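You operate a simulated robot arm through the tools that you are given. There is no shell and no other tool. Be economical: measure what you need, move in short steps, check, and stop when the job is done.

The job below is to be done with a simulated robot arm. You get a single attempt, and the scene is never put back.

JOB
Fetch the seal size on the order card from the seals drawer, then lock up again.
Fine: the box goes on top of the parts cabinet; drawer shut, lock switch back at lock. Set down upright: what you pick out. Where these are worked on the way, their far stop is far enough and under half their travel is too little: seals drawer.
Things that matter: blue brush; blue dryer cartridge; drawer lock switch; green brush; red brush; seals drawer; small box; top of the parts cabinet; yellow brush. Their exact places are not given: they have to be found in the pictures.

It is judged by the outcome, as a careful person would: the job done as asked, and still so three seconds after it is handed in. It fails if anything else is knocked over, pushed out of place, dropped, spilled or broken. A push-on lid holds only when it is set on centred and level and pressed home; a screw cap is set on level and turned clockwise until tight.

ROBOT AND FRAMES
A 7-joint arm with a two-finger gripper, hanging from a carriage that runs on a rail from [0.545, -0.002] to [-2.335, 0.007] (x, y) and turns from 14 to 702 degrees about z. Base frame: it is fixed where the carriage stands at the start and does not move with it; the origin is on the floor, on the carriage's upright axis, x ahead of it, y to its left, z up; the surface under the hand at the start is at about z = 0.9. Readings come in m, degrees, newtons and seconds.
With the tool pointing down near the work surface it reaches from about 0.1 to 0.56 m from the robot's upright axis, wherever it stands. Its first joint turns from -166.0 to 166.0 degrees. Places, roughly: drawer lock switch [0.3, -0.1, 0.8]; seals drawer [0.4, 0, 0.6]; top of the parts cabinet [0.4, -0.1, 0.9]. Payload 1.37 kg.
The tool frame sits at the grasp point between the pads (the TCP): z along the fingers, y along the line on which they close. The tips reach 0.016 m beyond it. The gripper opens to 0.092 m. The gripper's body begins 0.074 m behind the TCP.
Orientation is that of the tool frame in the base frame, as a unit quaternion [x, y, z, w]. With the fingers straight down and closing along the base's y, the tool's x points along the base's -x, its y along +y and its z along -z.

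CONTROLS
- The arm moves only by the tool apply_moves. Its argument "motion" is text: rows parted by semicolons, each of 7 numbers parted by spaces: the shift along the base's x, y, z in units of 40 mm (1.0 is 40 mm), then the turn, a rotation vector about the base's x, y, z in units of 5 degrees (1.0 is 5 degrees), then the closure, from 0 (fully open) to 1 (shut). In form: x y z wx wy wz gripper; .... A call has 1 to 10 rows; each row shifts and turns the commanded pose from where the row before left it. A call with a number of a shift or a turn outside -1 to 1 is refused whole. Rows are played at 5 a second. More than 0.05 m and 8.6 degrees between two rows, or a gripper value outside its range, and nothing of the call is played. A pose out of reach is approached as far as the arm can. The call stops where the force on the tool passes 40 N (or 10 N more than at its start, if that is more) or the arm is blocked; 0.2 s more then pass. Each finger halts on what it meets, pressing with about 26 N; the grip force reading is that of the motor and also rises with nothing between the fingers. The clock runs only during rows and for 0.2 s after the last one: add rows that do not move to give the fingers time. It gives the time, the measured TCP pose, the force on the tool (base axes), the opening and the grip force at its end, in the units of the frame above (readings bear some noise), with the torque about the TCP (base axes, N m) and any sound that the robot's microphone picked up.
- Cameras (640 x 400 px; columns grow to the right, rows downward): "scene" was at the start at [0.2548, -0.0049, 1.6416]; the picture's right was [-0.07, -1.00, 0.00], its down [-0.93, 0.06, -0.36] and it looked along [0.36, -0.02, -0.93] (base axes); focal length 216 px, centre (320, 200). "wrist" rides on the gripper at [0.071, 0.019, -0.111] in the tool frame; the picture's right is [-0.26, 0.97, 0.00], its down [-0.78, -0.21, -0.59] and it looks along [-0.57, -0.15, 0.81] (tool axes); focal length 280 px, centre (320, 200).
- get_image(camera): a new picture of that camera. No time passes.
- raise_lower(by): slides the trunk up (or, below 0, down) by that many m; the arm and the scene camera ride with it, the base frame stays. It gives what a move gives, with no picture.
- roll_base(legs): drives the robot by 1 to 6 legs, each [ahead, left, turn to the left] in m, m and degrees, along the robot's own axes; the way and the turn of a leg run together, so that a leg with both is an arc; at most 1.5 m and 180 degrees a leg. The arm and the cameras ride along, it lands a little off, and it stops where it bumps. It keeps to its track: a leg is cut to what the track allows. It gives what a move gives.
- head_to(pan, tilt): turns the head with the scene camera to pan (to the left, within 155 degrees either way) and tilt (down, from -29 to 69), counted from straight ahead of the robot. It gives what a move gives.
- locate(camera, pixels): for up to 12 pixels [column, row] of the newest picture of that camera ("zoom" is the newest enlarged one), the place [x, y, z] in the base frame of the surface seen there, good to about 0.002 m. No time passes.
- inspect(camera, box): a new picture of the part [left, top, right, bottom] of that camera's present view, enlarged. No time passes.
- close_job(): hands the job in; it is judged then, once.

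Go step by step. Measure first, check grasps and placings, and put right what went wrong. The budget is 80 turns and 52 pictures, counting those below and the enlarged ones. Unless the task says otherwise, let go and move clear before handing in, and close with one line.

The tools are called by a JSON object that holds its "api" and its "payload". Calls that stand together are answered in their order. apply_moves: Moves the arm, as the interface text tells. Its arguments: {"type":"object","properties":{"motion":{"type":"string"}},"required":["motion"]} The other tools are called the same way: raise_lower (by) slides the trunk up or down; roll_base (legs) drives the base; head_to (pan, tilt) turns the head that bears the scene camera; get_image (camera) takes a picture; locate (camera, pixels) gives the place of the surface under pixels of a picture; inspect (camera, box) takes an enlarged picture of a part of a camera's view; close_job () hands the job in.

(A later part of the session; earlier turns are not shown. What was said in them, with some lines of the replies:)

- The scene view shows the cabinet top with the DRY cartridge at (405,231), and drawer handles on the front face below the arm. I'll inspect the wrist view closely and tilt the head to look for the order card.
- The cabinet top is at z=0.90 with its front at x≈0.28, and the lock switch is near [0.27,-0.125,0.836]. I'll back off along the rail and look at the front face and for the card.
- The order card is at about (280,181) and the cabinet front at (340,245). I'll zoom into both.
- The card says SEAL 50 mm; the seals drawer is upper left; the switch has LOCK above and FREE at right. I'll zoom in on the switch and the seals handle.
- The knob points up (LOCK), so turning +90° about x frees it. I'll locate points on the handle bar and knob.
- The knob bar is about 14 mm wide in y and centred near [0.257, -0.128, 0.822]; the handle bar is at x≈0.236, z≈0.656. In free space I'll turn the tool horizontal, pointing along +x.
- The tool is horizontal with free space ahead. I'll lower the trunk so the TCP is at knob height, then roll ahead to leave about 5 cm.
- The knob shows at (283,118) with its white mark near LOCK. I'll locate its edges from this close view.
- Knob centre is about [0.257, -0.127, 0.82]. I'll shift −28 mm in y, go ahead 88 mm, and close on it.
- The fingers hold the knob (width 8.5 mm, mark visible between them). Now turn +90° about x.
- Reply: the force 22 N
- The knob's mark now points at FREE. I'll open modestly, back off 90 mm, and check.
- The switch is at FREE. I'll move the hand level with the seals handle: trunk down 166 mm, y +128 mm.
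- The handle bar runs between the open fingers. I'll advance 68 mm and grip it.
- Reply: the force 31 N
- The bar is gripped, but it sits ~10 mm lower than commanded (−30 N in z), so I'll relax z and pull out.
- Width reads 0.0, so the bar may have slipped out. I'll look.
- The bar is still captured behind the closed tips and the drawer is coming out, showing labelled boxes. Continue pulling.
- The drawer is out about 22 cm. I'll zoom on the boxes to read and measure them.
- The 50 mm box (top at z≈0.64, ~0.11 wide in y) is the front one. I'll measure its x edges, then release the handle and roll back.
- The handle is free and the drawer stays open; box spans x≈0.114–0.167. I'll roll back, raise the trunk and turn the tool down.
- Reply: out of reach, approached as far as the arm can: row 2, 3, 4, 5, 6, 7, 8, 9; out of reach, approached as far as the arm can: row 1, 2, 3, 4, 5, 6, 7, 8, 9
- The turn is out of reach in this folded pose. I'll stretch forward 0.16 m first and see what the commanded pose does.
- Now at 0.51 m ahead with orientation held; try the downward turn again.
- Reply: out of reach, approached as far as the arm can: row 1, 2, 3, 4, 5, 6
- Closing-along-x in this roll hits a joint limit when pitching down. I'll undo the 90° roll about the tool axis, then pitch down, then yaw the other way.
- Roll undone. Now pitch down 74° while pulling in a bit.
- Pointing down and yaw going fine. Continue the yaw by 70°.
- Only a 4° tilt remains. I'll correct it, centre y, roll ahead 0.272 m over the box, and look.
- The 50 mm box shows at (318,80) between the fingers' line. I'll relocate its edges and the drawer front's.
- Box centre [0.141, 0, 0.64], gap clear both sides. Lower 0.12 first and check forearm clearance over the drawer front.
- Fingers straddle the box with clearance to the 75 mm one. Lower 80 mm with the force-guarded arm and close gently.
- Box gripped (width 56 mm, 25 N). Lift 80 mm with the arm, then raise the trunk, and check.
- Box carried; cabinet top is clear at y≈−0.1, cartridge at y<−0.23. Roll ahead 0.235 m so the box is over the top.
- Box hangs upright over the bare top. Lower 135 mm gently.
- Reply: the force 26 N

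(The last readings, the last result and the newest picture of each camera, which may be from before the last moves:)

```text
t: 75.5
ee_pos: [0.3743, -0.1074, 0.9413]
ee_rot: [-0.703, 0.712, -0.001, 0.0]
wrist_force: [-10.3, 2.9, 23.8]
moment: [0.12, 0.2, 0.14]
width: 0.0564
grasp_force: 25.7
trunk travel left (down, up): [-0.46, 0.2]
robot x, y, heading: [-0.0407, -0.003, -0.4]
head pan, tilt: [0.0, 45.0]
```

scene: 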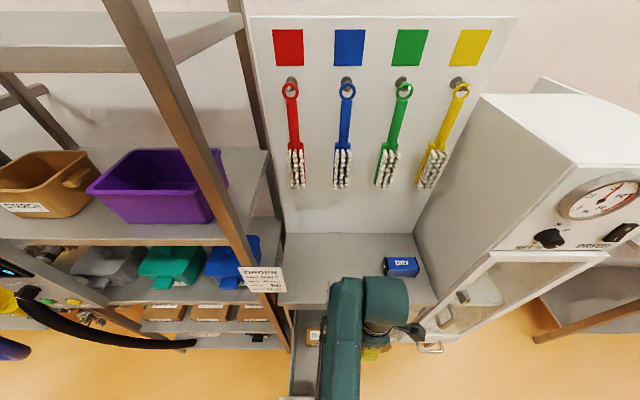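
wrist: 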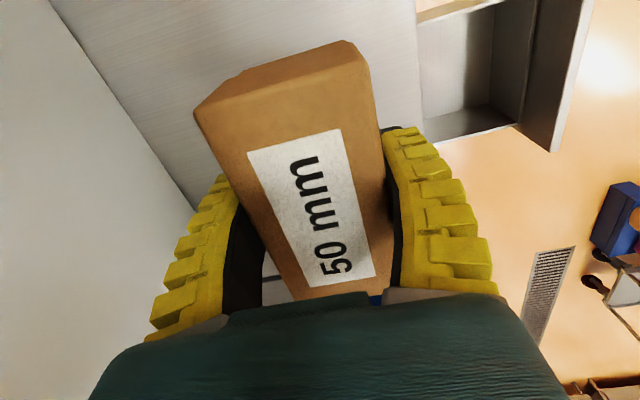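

It has touched down (24 N). Ease 1 mm, open, and rise.

{"api": "apply_moves", "payload": {"motion": "0 0 0.03 0 0 0 0.8;0 0 0 0 0 0 0.3;0 0 0 0 0 0 0.15;0 0 0 0 0 0 0.15;0 0 0.5 0 0 0 0.15;0 0 0.8 0 0 0 0.15;0 0 0.8 0 0 0 0.15;0 0 0.8 0 0 0 0.15;0 0 0.6 0 0 0 0.15"}}

{"api": "get_image", "payload": {"camera": "wrist"}}

```text
t: 77.5
ee_pos: [0.3744, -0.1052, 1.0797]
ee_rot: [-0.703, 0.712, 0.001, -0.001]
wrist_force: [0.1, -0.2, -0.3]
moment: [0.0, -0.03, 0.05]
width: 0.0796
grasp_force: 0.5
trunk travel left (down, up): [-0.46, 0.2]
robot x, y, heading: [-0.0458, -0.0003, -0.2]
head pan, tilt: [0.0, 45.0]
```

```text
23 pictures are left
```

wrist: 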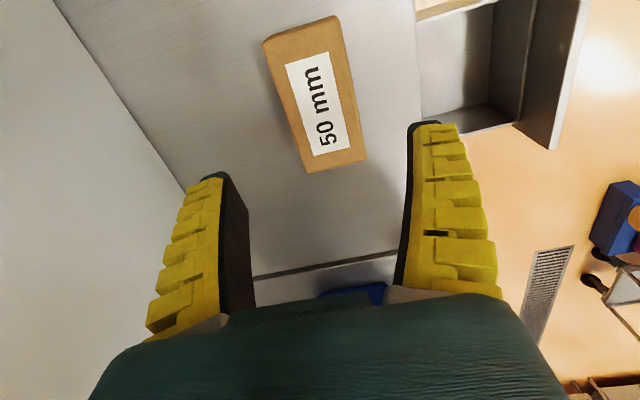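

The box stands flat on top at (315,95). I'll roll back 0.55 m, then yaw −90° back.

{"api": "roll_base", "payload": {"legs": [[-0.55, 0, 0]]}}

{"api": "apply_moves", "payload": {"motion": "0 0 0 0 0 -1 0.3;0 0 0 0 0 -1 0.3;0 0 0 0 0 -1 0.3;0 0 0 0 0 -1 0.3;0 0 0 0 0 -1 0.3;0 0 0 0 0 -1 0.3;0 0 0 0 0 -1 0.3;0 0 0 0 0 -1 0.3;0 0 0 0 0 -1 0.3;0 0 0 0 0 0 0.3"}}

{"api": "apply_moves", "payload": {"motion": "0 0 0 0 0 -1 0.3;0 0 0 0 0 -1 0.3;0 0 0 0 0 -1 0.3;0 0 0 0 0 -1 0.3;0 0 0 0 0 -1 0.3;0 0 0 0 0 -1 0.3;0 0 0 0 0 -1 0.3;0 0 0 0 0 -1 0.3;0 0 0 0 0 -1 0.3;0 0 0 0 0 0 0.3"}}

```text
t: 80.7
ee_pos: [-0.1904, -0.106, 1.0798]
ee_rot: [-0.7, 0.714, 0.0, 0.001]
wrist_force: [0.2, -0.3, -0.5]
moment: [0.02, 0.03, 0.03]
width: 0.0798
grasp_force: 1.3
trunk travel left (down, up): [-0.46, 0.2]
robot x, y, heading: [-0.6038, 0.0043, -0.6]
head pan, tilt: [0.0, 45.0]
```

```text
t: 82.9
ee_pos: [-0.1903, -0.1048, 1.0788]
ee_rot: [-0.374, 0.927, 0.0, 0.0]
wrist_force: [1.0, 0.9, -1.5]
moment: [0.01, -0.01, 0.07]
width: 0.0667
grasp_force: 2.3
trunk travel left (down, up): [-0.46, 0.2]
robot x, y, heading: [-0.6067, -0.0001, -0.5]
head pan, tilt: [0.0, 45.0]
```

```text
t: 85.1
ee_pos: [-0.1895, -0.1052, 1.0777]
ee_rot: [0.011, 1.0, 0.0, 0.001]
wrist_force: [-0.2, 0.8, -0.2]
moment: [0.0, 0.02, 0.0]
width: 0.0668
grasp_force: 0.9
trunk travel left (down, up): [-0.46, 0.2]
robot x, y, heading: [-0.6044, 0.0026, -0.4]
head pan, tilt: [0.0, 45.0]
```

Now pitch the tool up to horizontal, drifting forward and to y=0, fingers closing.

{"api": "apply_moves", "payload": {"motion": "0.2 0.15 0 0 -1 0 1;0.2 0.15 0 0 -1 0 1;0.2 0.15 0 0 -1 0 1;0.2 0.15 0 0 -1 0 1;0.2 0.15 0 0 -1 0 1;0.2 0.15 0 0 -1 0 1;0.2 0.15 0 0 -1 0 1;0.2 0.15 0 0 -1 0 1;0.2 0.15 0 0 -1 0 1;0 0 0 0 0 0 1"}}

{"api": "apply_moves", "payload": {"motion": "0 0.15 0 0 -1 0 1;0 0.15 0 0 -1 0 1;0 0.15 0 0 -1 0 1;0 0.15 0 0 -1 0 1;0 0.15 0 0 -1 0 1;0 0.15 0 0 -1 0 1;0 0.15 0 0 -1 0 1;0 0.15 0 0 -1 0 1;0 0 0 0 -1 0 1;0 0 0 0 0 0 1"}}

```text
t: 87.3
ee_pos: [-0.1185, -0.0509, 1.0797]
ee_rot: [0.009, 0.923, 0.003, 0.384]
wrist_force: [-0.3, 0.0, 0.1]
moment: [0.0, 0.02, 0.03]
width: 0.0
grasp_force: 25.9
trunk travel left (down, up): [-0.46, 0.2]
robot x, y, heading: [-0.6102, -0.0003, -0.5]
head pan, tilt: [0.0, 45.0]
```

```text
t: 89.5
ee_pos: [-0.1171, -0.0213, 1.079]
ee_rot: [-0.006, 0.738, 0.02, 0.675]
wrist_force: [0.1, 0.6, 0.1]
moment: [-0.01, 0.0, -0.02]
width: 0.0
grasp_force: 25.7
out of reach, approached as far as the arm can: row 8, 9
trunk travel left (down, up): [-0.46, 0.2]
robot x, y, heading: [-0.6061, 0.0009, -0.7]
head pan, tilt: [0.0, 45.0]
```

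Nearly horizontal; stretch ahead 40 mm, finish the pitch, then lower to z≈0.715 in front of the drawer face.

{"api": "apply_moves", "payload": {"motion": "0.5 0.25 0 0 -0.5 0 1;0.5 0.25 0 0 -0.5 0 1;0 0 0 0 0 0 1"}}

{"api": "raise_lower", "payload": {"by": -0.364}}

{"api": "get_image", "payload": {"camera": "wrist"}}

{"api": "get_image", "payload": {"camera": "scene"}}

```text
t: 90.3
ee_pos: [-0.0963, -0.0157, 1.0776]
ee_rot: [-0.018, 0.698, 0.033, 0.715]
wrist_force: [0.0, -0.7, 1.1]
moment: [-0.02, 0.04, -0.01]
width: 0.0
grasp_force: 26.1
out of reach, approached as far as the arm can: row 1, 2
trunk travel left (down, up): [-0.46, 0.2]
robot x, y, heading: [-0.6086, 0.0043, -0.5]
head pan, tilt: [0.0, 45.0]
```

```text
t: 93.8
ee_pos: [-0.0978, -0.0155, 0.7136]
ee_rot: [-0.018, 0.698, 0.033, 0.715]
wrist_force: [0.5, 0.2, -0.6]
moment: [0.03, 0.0, 0.01]
width: 0.0
grasp_force: 26.2
trunk travel left (down, up): [-0.096, 0.564]
robot x, y, heading: [-0.606, 0.0035, -0.7]
head pan, tilt: [0.0, 45.0]
```

```text
22 pictures are left
```

wrist: 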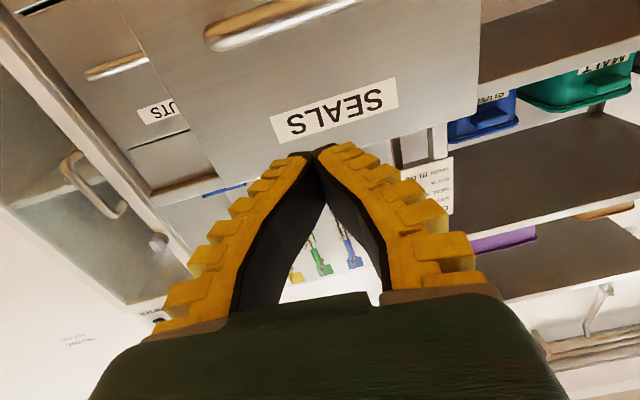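

```text
21 pictures are left
```

scene: 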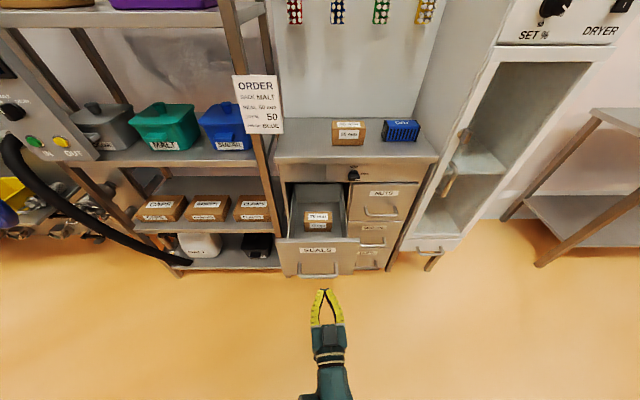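

Box is on top, drawer open with 75 mm still inside. I'll straighten the 4° yaw and roll the tool +90° (needed for the knob, and it lets the arm fold).

{"api": "apply_moves", "payload": {"motion": "0 0 0 0 0.29 -0.82 1;0 0 0 1 0 0 1;0 0 0 1 0 0 1;0 0 0 1 0 0 1;0 0 0 1 0 0 1;0 0 0 1 0 0 1;0 0 0 1 0 0 1;0 0 0 1 0 0 1;0 0 0 1 0 0 1;0 0 0 1 0 0 1"}}

{"api": "apply_moves", "payload": {"motion": "0 0 0 1 0 0 1;0 0 0 1 0 0 1;0 0 0 1 0 0 1;0 0 0 1 0 0 1;0 0 0 1 0 0 1;0 0 0 1 0 0 1;0 0 0 1 0 0 1;0 0 0 1 0 0 1;0 0 0 1 0 0 1;0 0 0 0 0 0 1"}}

{"api": "apply_moves", "payload": {"motion": "-0.7 0 0 0 0 0 1;-0.7 0 0 0 0 0 1;-0.7 0 0 0 0 0 1;-0.5 0 0 0 0 0 1;0 0.3 0 0 0 0 1;0 0 0 0 0 0 1"}}

```text
t: 96.0
ee_pos: [-0.0968, -0.0148, 0.7124]
ee_rot: [0.278, 0.651, 0.278, 0.65]
wrist_force: [-0.3, -0.5, -0.8]
moment: [-0.04, -0.03, 0.0]
width: 0.0
grasp_force: 26.1
trunk travel left (down, up): [-0.096, 0.564]
robot x, y, heading: [-0.6078, 0.0021, -0.4]
head pan, tilt: [0.0, 45.0]
```

```text
t: 98.2
ee_pos: [-0.0969, -0.015, 0.7138]
ee_rot: [0.506, 0.495, 0.504, 0.494]
wrist_force: [0.1, -0.3, 0.2]
moment: [0.02, 0.02, 0.0]
width: 0.0
grasp_force: 25.9
trunk travel left (down, up): [-0.096, 0.564]
robot x, y, heading: [-0.6059, 0.0033, -0.8]
head pan, tilt: [0.0, 45.0]
```

```text
t: 99.6
ee_pos: [-0.2007, -0.0045, 0.7138]
ee_rot: [0.505, 0.496, 0.505, 0.493]
wrist_force: [-0.2, 0.2, 0.5]
moment: [-0.02, 0.0, -0.03]
width: 0.0
grasp_force: 26.1
trunk travel left (down, up): [-0.096, 0.564]
robot x, y, heading: [-0.6096, -0.0008, -0.6]
head pan, tilt: [0.0, 45.0]
```

Folded to 0.41 m ahead. Roll 0.2 m closer (tips ~15 mm from the face), then push with the arm.

{"api": "roll_base", "payload": {"legs": [[0.2, 0, 0.5]]}}

{"api": "apply_moves", "payload": {"motion": "0.4 0 0 0 0 0 1;0.5 0 0 0 0 0 1;0.5 0 0 0 0 0 1;0.5 0 0 0 0 0 1;0.5 0 0 0 0 0 1;0.5 0 0 0 0 0 1;0.5 0 0 0 0 0 1;0.5 0 0 0 0 0 1;0.5 0 0 0 0 0 1;0 0 0 0 0 0 1"}}

```text
t: 101.2
ee_pos: [-0.0036, -0.0015, 0.7138]
ee_rot: [0.504, 0.497, 0.507, 0.492]
wrist_force: [0.5, -0.1, 0.3]
moment: [0.01, 0.03, -0.01]
width: 0.0
grasp_force: 25.9
trunk travel left (down, up): [-0.096, 0.564]
robot x, y, heading: [-0.4085, -0.0013, 0.1]
head pan, tilt: [0.0, 45.0]
```

```text
t: 103.4
ee_pos: [0.1722, -0.0024, 0.7135]
ee_rot: [0.503, 0.498, 0.507, 0.492]
wrist_force: [-0.3, -0.3, -1.1]
moment: [0.0, 0.01, 0.01]
width: 0.0004
grasp_force: 27.9
trunk travel left (down, up): [-0.096, 0.564]
robot x, y, heading: [-0.413, 0.0021, -0.2]
head pan, tilt: [0.0, 45.0]
```

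The drawer slides easily. Continue gently until it stops.

{"api": "apply_moves", "payload": {"motion": "0.4 0 0 0 0 0 1;0.4 0 0 0 0 0 1;0.4 0 0 0 0 0 1;0.4 0 0 0 0 0 1;0.3 0 0 0 0 0 1;0.2 0 0 0 0 0 1;0.2 0 0 0 0 0 1;0.2 0 0 0 0 0 1;0.2 0 0 0 0 0 1;0 0 0 0 0 0 1"}}

{"api": "get_image", "payload": {"camera": "scene"}}

```text
t: 105.6
ee_pos: [0.2735, -0.0027, 0.7119]
ee_rot: [0.505, 0.498, 0.505, 0.491]
wrist_force: [-22.8, -0.7, 6.2]
moment: [-0.16, -0.05, -0.1]
width: 0.0059
grasp_force: 28.3
trunk travel left (down, up): [-0.096, 0.564]
robot x, y, heading: [-0.4121, 0.0027, 0.0]
head pan, tilt: [0.0, 45.0]
```

```text
20 pictures are left
```

scene: 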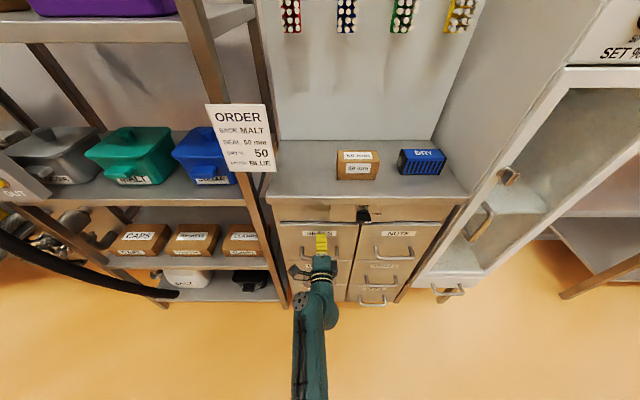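

Drawer stopped with −23 N, appearing flush. Back off, rise to knob height, and look.

{"api": "apply_moves", "payload": {"motion": "-0.7 0 0 0 0 0 1;-0.7 0 0 0 0 0 1;-0.7 0 0 0 0 0 1;-0.7 0 0 0 0 0 0.6;0 -0.8 0 0 0 0 0.4;0 -0.8 0 0 0 0 0.4;0 -0.8 0 0 0 0 0.4;0 -0.7 0 0 0 0 0.4;0 0 0 0 0 0 0.4"}}

{"api": "raise_lower", "payload": {"by": 0.107}}

{"api": "get_image", "payload": {"camera": "wrist"}}

{"api": "inspect", "payload": {"camera": "scene", "box": [270, 190, 470, 310]}}

```text
t: 107.6
ee_pos: [0.1694, -0.125, 0.7138]
ee_rot: [0.504, 0.497, 0.507, 0.492]
wrist_force: [-1.2, -0.3, -0.1]
moment: [0.03, -0.01, 0.0]
width: 0.0577
grasp_force: 2.5
trunk travel left (down, up): [-0.096, 0.564]
robot x, y, heading: [-0.4101, -0.0017, -0.1]
head pan, tilt: [0.0, 45.0]
```

```text
t: 109.0
ee_pos: [0.1701, -0.1251, 0.8209]
ee_rot: [0.504, 0.497, 0.507, 0.492]
wrist_force: [-0.5, -0.3, 0.2]
moment: [0.0, -0.03, -0.02]
width: 0.058
grasp_force: 2.1
trunk travel left (down, up): [-0.203, 0.457]
robot x, y, heading: [-0.4086, 0.0033, -0.0]
head pan, tilt: [0.0, 45.0]
```

```text
19 pictures are left
```

wrist: 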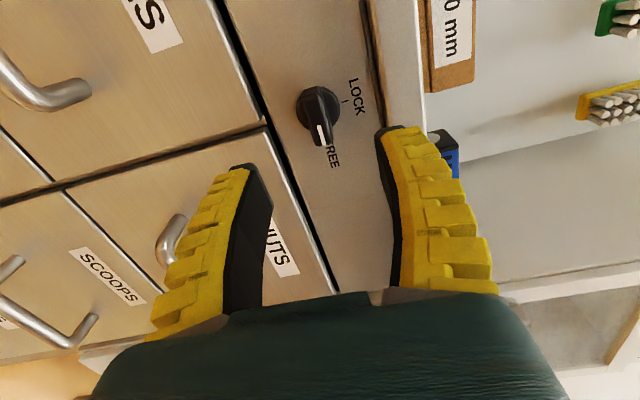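

```text
3.20 times, centred on (370, 250) of scene
```

zoom: 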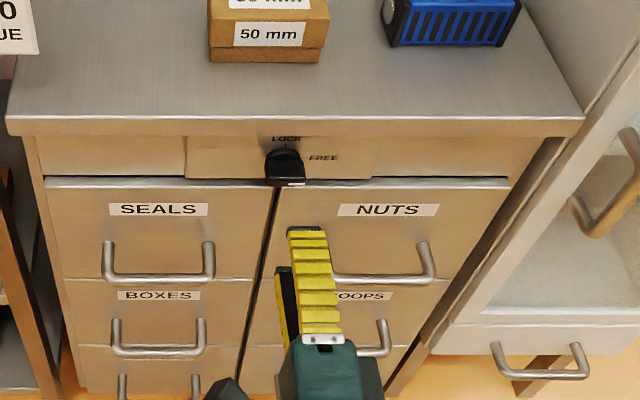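

Drawer looks flush with NUTS; verify numerically while approaching the knob in the same pose as when I released it.

{"api": "locate", "payload": {"camera": "zoom", "pixels": [[100, 230], [160, 240], [240, 230], [390, 235], [470, 230], [150, 182], [420, 182]]}}

{"api": "apply_moves", "payload": {"motion": "0.7 -0.05 0 0 0 0 0.5;0.8 0 0 0 0 0 0.5;0.68 0 0 0 0 0 0.5;0 0 0 0 0 0 0.5;0 0 0 0 0 0 0.8;0 0 0 0 0 0 1;0 0 0 0 0 0 1;0 0 0 0 0 0 1"}}

{"api": "get_image", "payload": {"camera": "wrist"}}

```text
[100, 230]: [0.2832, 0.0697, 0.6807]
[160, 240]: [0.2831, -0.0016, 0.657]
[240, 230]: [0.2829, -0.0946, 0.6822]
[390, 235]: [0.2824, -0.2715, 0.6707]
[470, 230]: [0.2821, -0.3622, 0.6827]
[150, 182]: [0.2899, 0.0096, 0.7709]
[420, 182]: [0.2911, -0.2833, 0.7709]
```

```text
t: 110.8
ee_pos: [0.2554, -0.1278, 0.8183]
ee_rot: [0.505, 0.498, 0.507, 0.491]
wrist_force: [-3.4, 0.2, -6.0]
moment: [-0.25, 0.05, -0.07]
width: 0.0067
grasp_force: 27.9
trunk travel left (down, up): [-0.203, 0.457]
robot x, y, heading: [-0.4075, 0.0013, -0.0]
head pan, tilt: [0.0, 45.0]
```

```text
17 pictures are left
```

wrist: 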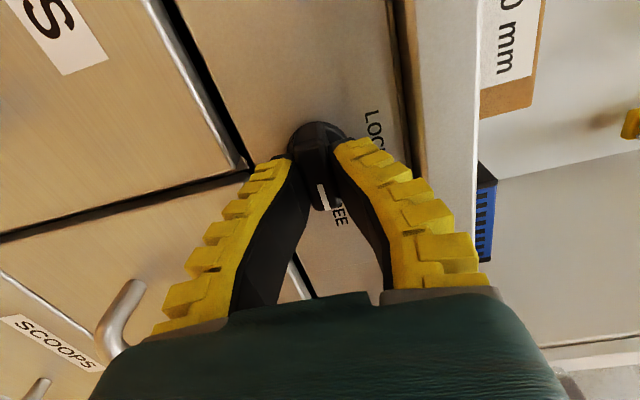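

The drawer is flush (x=0.283 like NUTS) and the knob is gripped. Turn −90° about x.

{"api": "apply_moves", "payload": {"motion": "0 0 0 -1 0 0 1;0 0 0 -1 0 0 1;0 0 0 -1 0 0 1;0 0 0 -1 0 0 1;0 0 0 -1 0 0 1;0 0 0 -1 0 0 1;0 0 0 -1 0 0 1;0 0 0 -1 0 0 1;0 0 0 -1 0 0 1;0 0 0 0 0 0 1"}}

{"api": "apply_moves", "payload": {"motion": "0 0 0 -1 0 0 1;0 0 0 -1 0 0 1;0 0 0 -1 0 0 1;0 0 0 -1 0 0 1;0 0 0 -1 0 0 1;0 0 0 -1 0 0 1;0 0 0 -1 0 0 1;0 0 0 -1 0 0 1;0 0 0 -1 0 0 1;0 0 0 0 0 0 1"}}

{"api": "get_image", "payload": {"camera": "wrist"}}

```text
t: 113.0
ee_pos: [0.2555, -0.1272, 0.8197]
ee_rot: [0.277, 0.654, 0.276, 0.647]
wrist_force: [-3.8, 0.9, -7.3]
moment: [-0.01, 0.04, 0.0]
width: 0.0073
grasp_force: 27.7
trunk travel left (down, up): [-0.203, 0.457]
robot x, y, heading: [-0.4074, 0.0037, -0.2]
head pan, tilt: [0.0, 45.0]
```

```text
t: 115.2
ee_pos: [0.2561, -0.1252, 0.8204]
ee_rot: [0.008, 0.71, 0.007, 0.704]
wrist_force: [-6.5, 6.0, 0.8]
moment: [0.0, -0.07, 0.08]
width: 0.0082
grasp_force: 27.8
trunk travel left (down, up): [-0.203, 0.457]
robot x, y, heading: [-0.4103, -0.0009, -0.2]
head pan, tilt: [0.0, 45.0]
```

```text
16 pictures are left
```

wrist: 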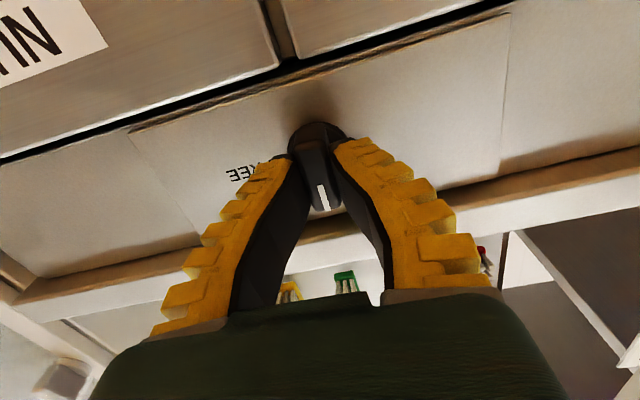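

The mark points to LOCK, about 1° short; nudge 2° more, release, and back off.

{"api": "apply_moves", "payload": {"motion": "0 0 0 -0.4 0 0 1;0 0 0 0 0 0 1;0 0 0 0 0 0 0.5;0 0 0 0 0 0 0.5;0 0 0 0 0 0 0.4;-0.8 0 0 0 0 0 0.4;-0.8 0 0 0 0 0 0.4;-0.8 0 0 0 0 0 0.4;0 0 0 0 0 0 0.4"}}

{"api": "roll_base", "payload": {"legs": [[-0.3, 0, 0]]}}

{"api": "inspect", "payload": {"camera": "scene", "box": [260, 120, 420, 240]}}

{"api": "get_image", "payload": {"camera": "wrist"}}

```text
t: 117.2
ee_pos: [0.1601, -0.1284, 0.8216]
ee_rot: [-0.005, 0.71, -0.007, 0.704]
wrist_force: [-0.9, 0.1, -0.3]
moment: [0.04, 0.01, 0.01]
width: 0.0578
grasp_force: 1.9
trunk travel left (down, up): [-0.203, 0.457]
robot x, y, heading: [-0.4095, 0.0036, -0.1]
head pan, tilt: [0.0, 45.0]
```

```text
t: 119.3
ee_pos: [-0.1408, -0.1215, 0.8204]
ee_rot: [-0.007, 0.71, -0.004, 0.704]
wrist_force: [-0.2, -0.3, 0.0]
moment: [0.02, 0.02, -0.04]
width: 0.0579
grasp_force: 2.4
trunk travel left (down, up): [-0.203, 0.457]
robot x, y, heading: [-0.7089, 0.001, 0.5]
head pan, tilt: [0.0, 45.0]
```

```text
3.33 times, centred on (340, 180) of scene
```

zoom: 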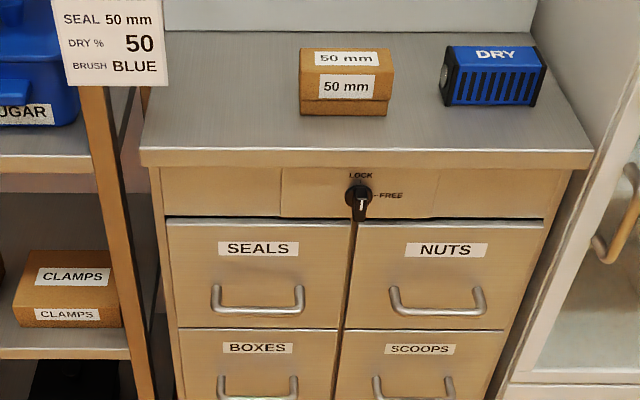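

```text
14 pictures are left
```

wrist: 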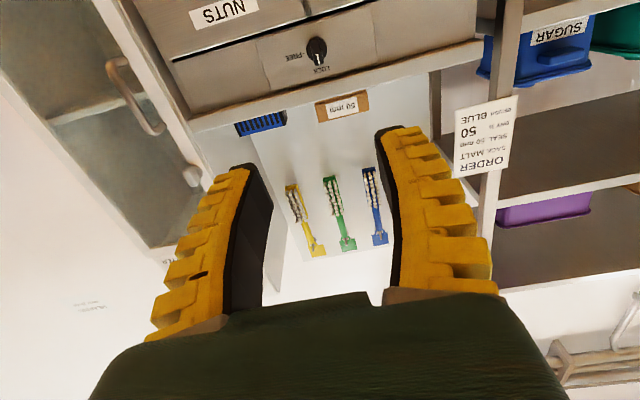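

The switch is back at LOCK, the seals drawer is flush, the 50 mm box stands upright on the cabinet top, and nothing else has moved. I'm handing in.

{"api": "close_job", "payload": {}}

```text
The job is handed in.
```

I took the 50 mm seal box from the seals drawer and set it upright on top of the parts cabinet. The drawer is shut, the lock switch is back at LOCK, and the job is handed in.
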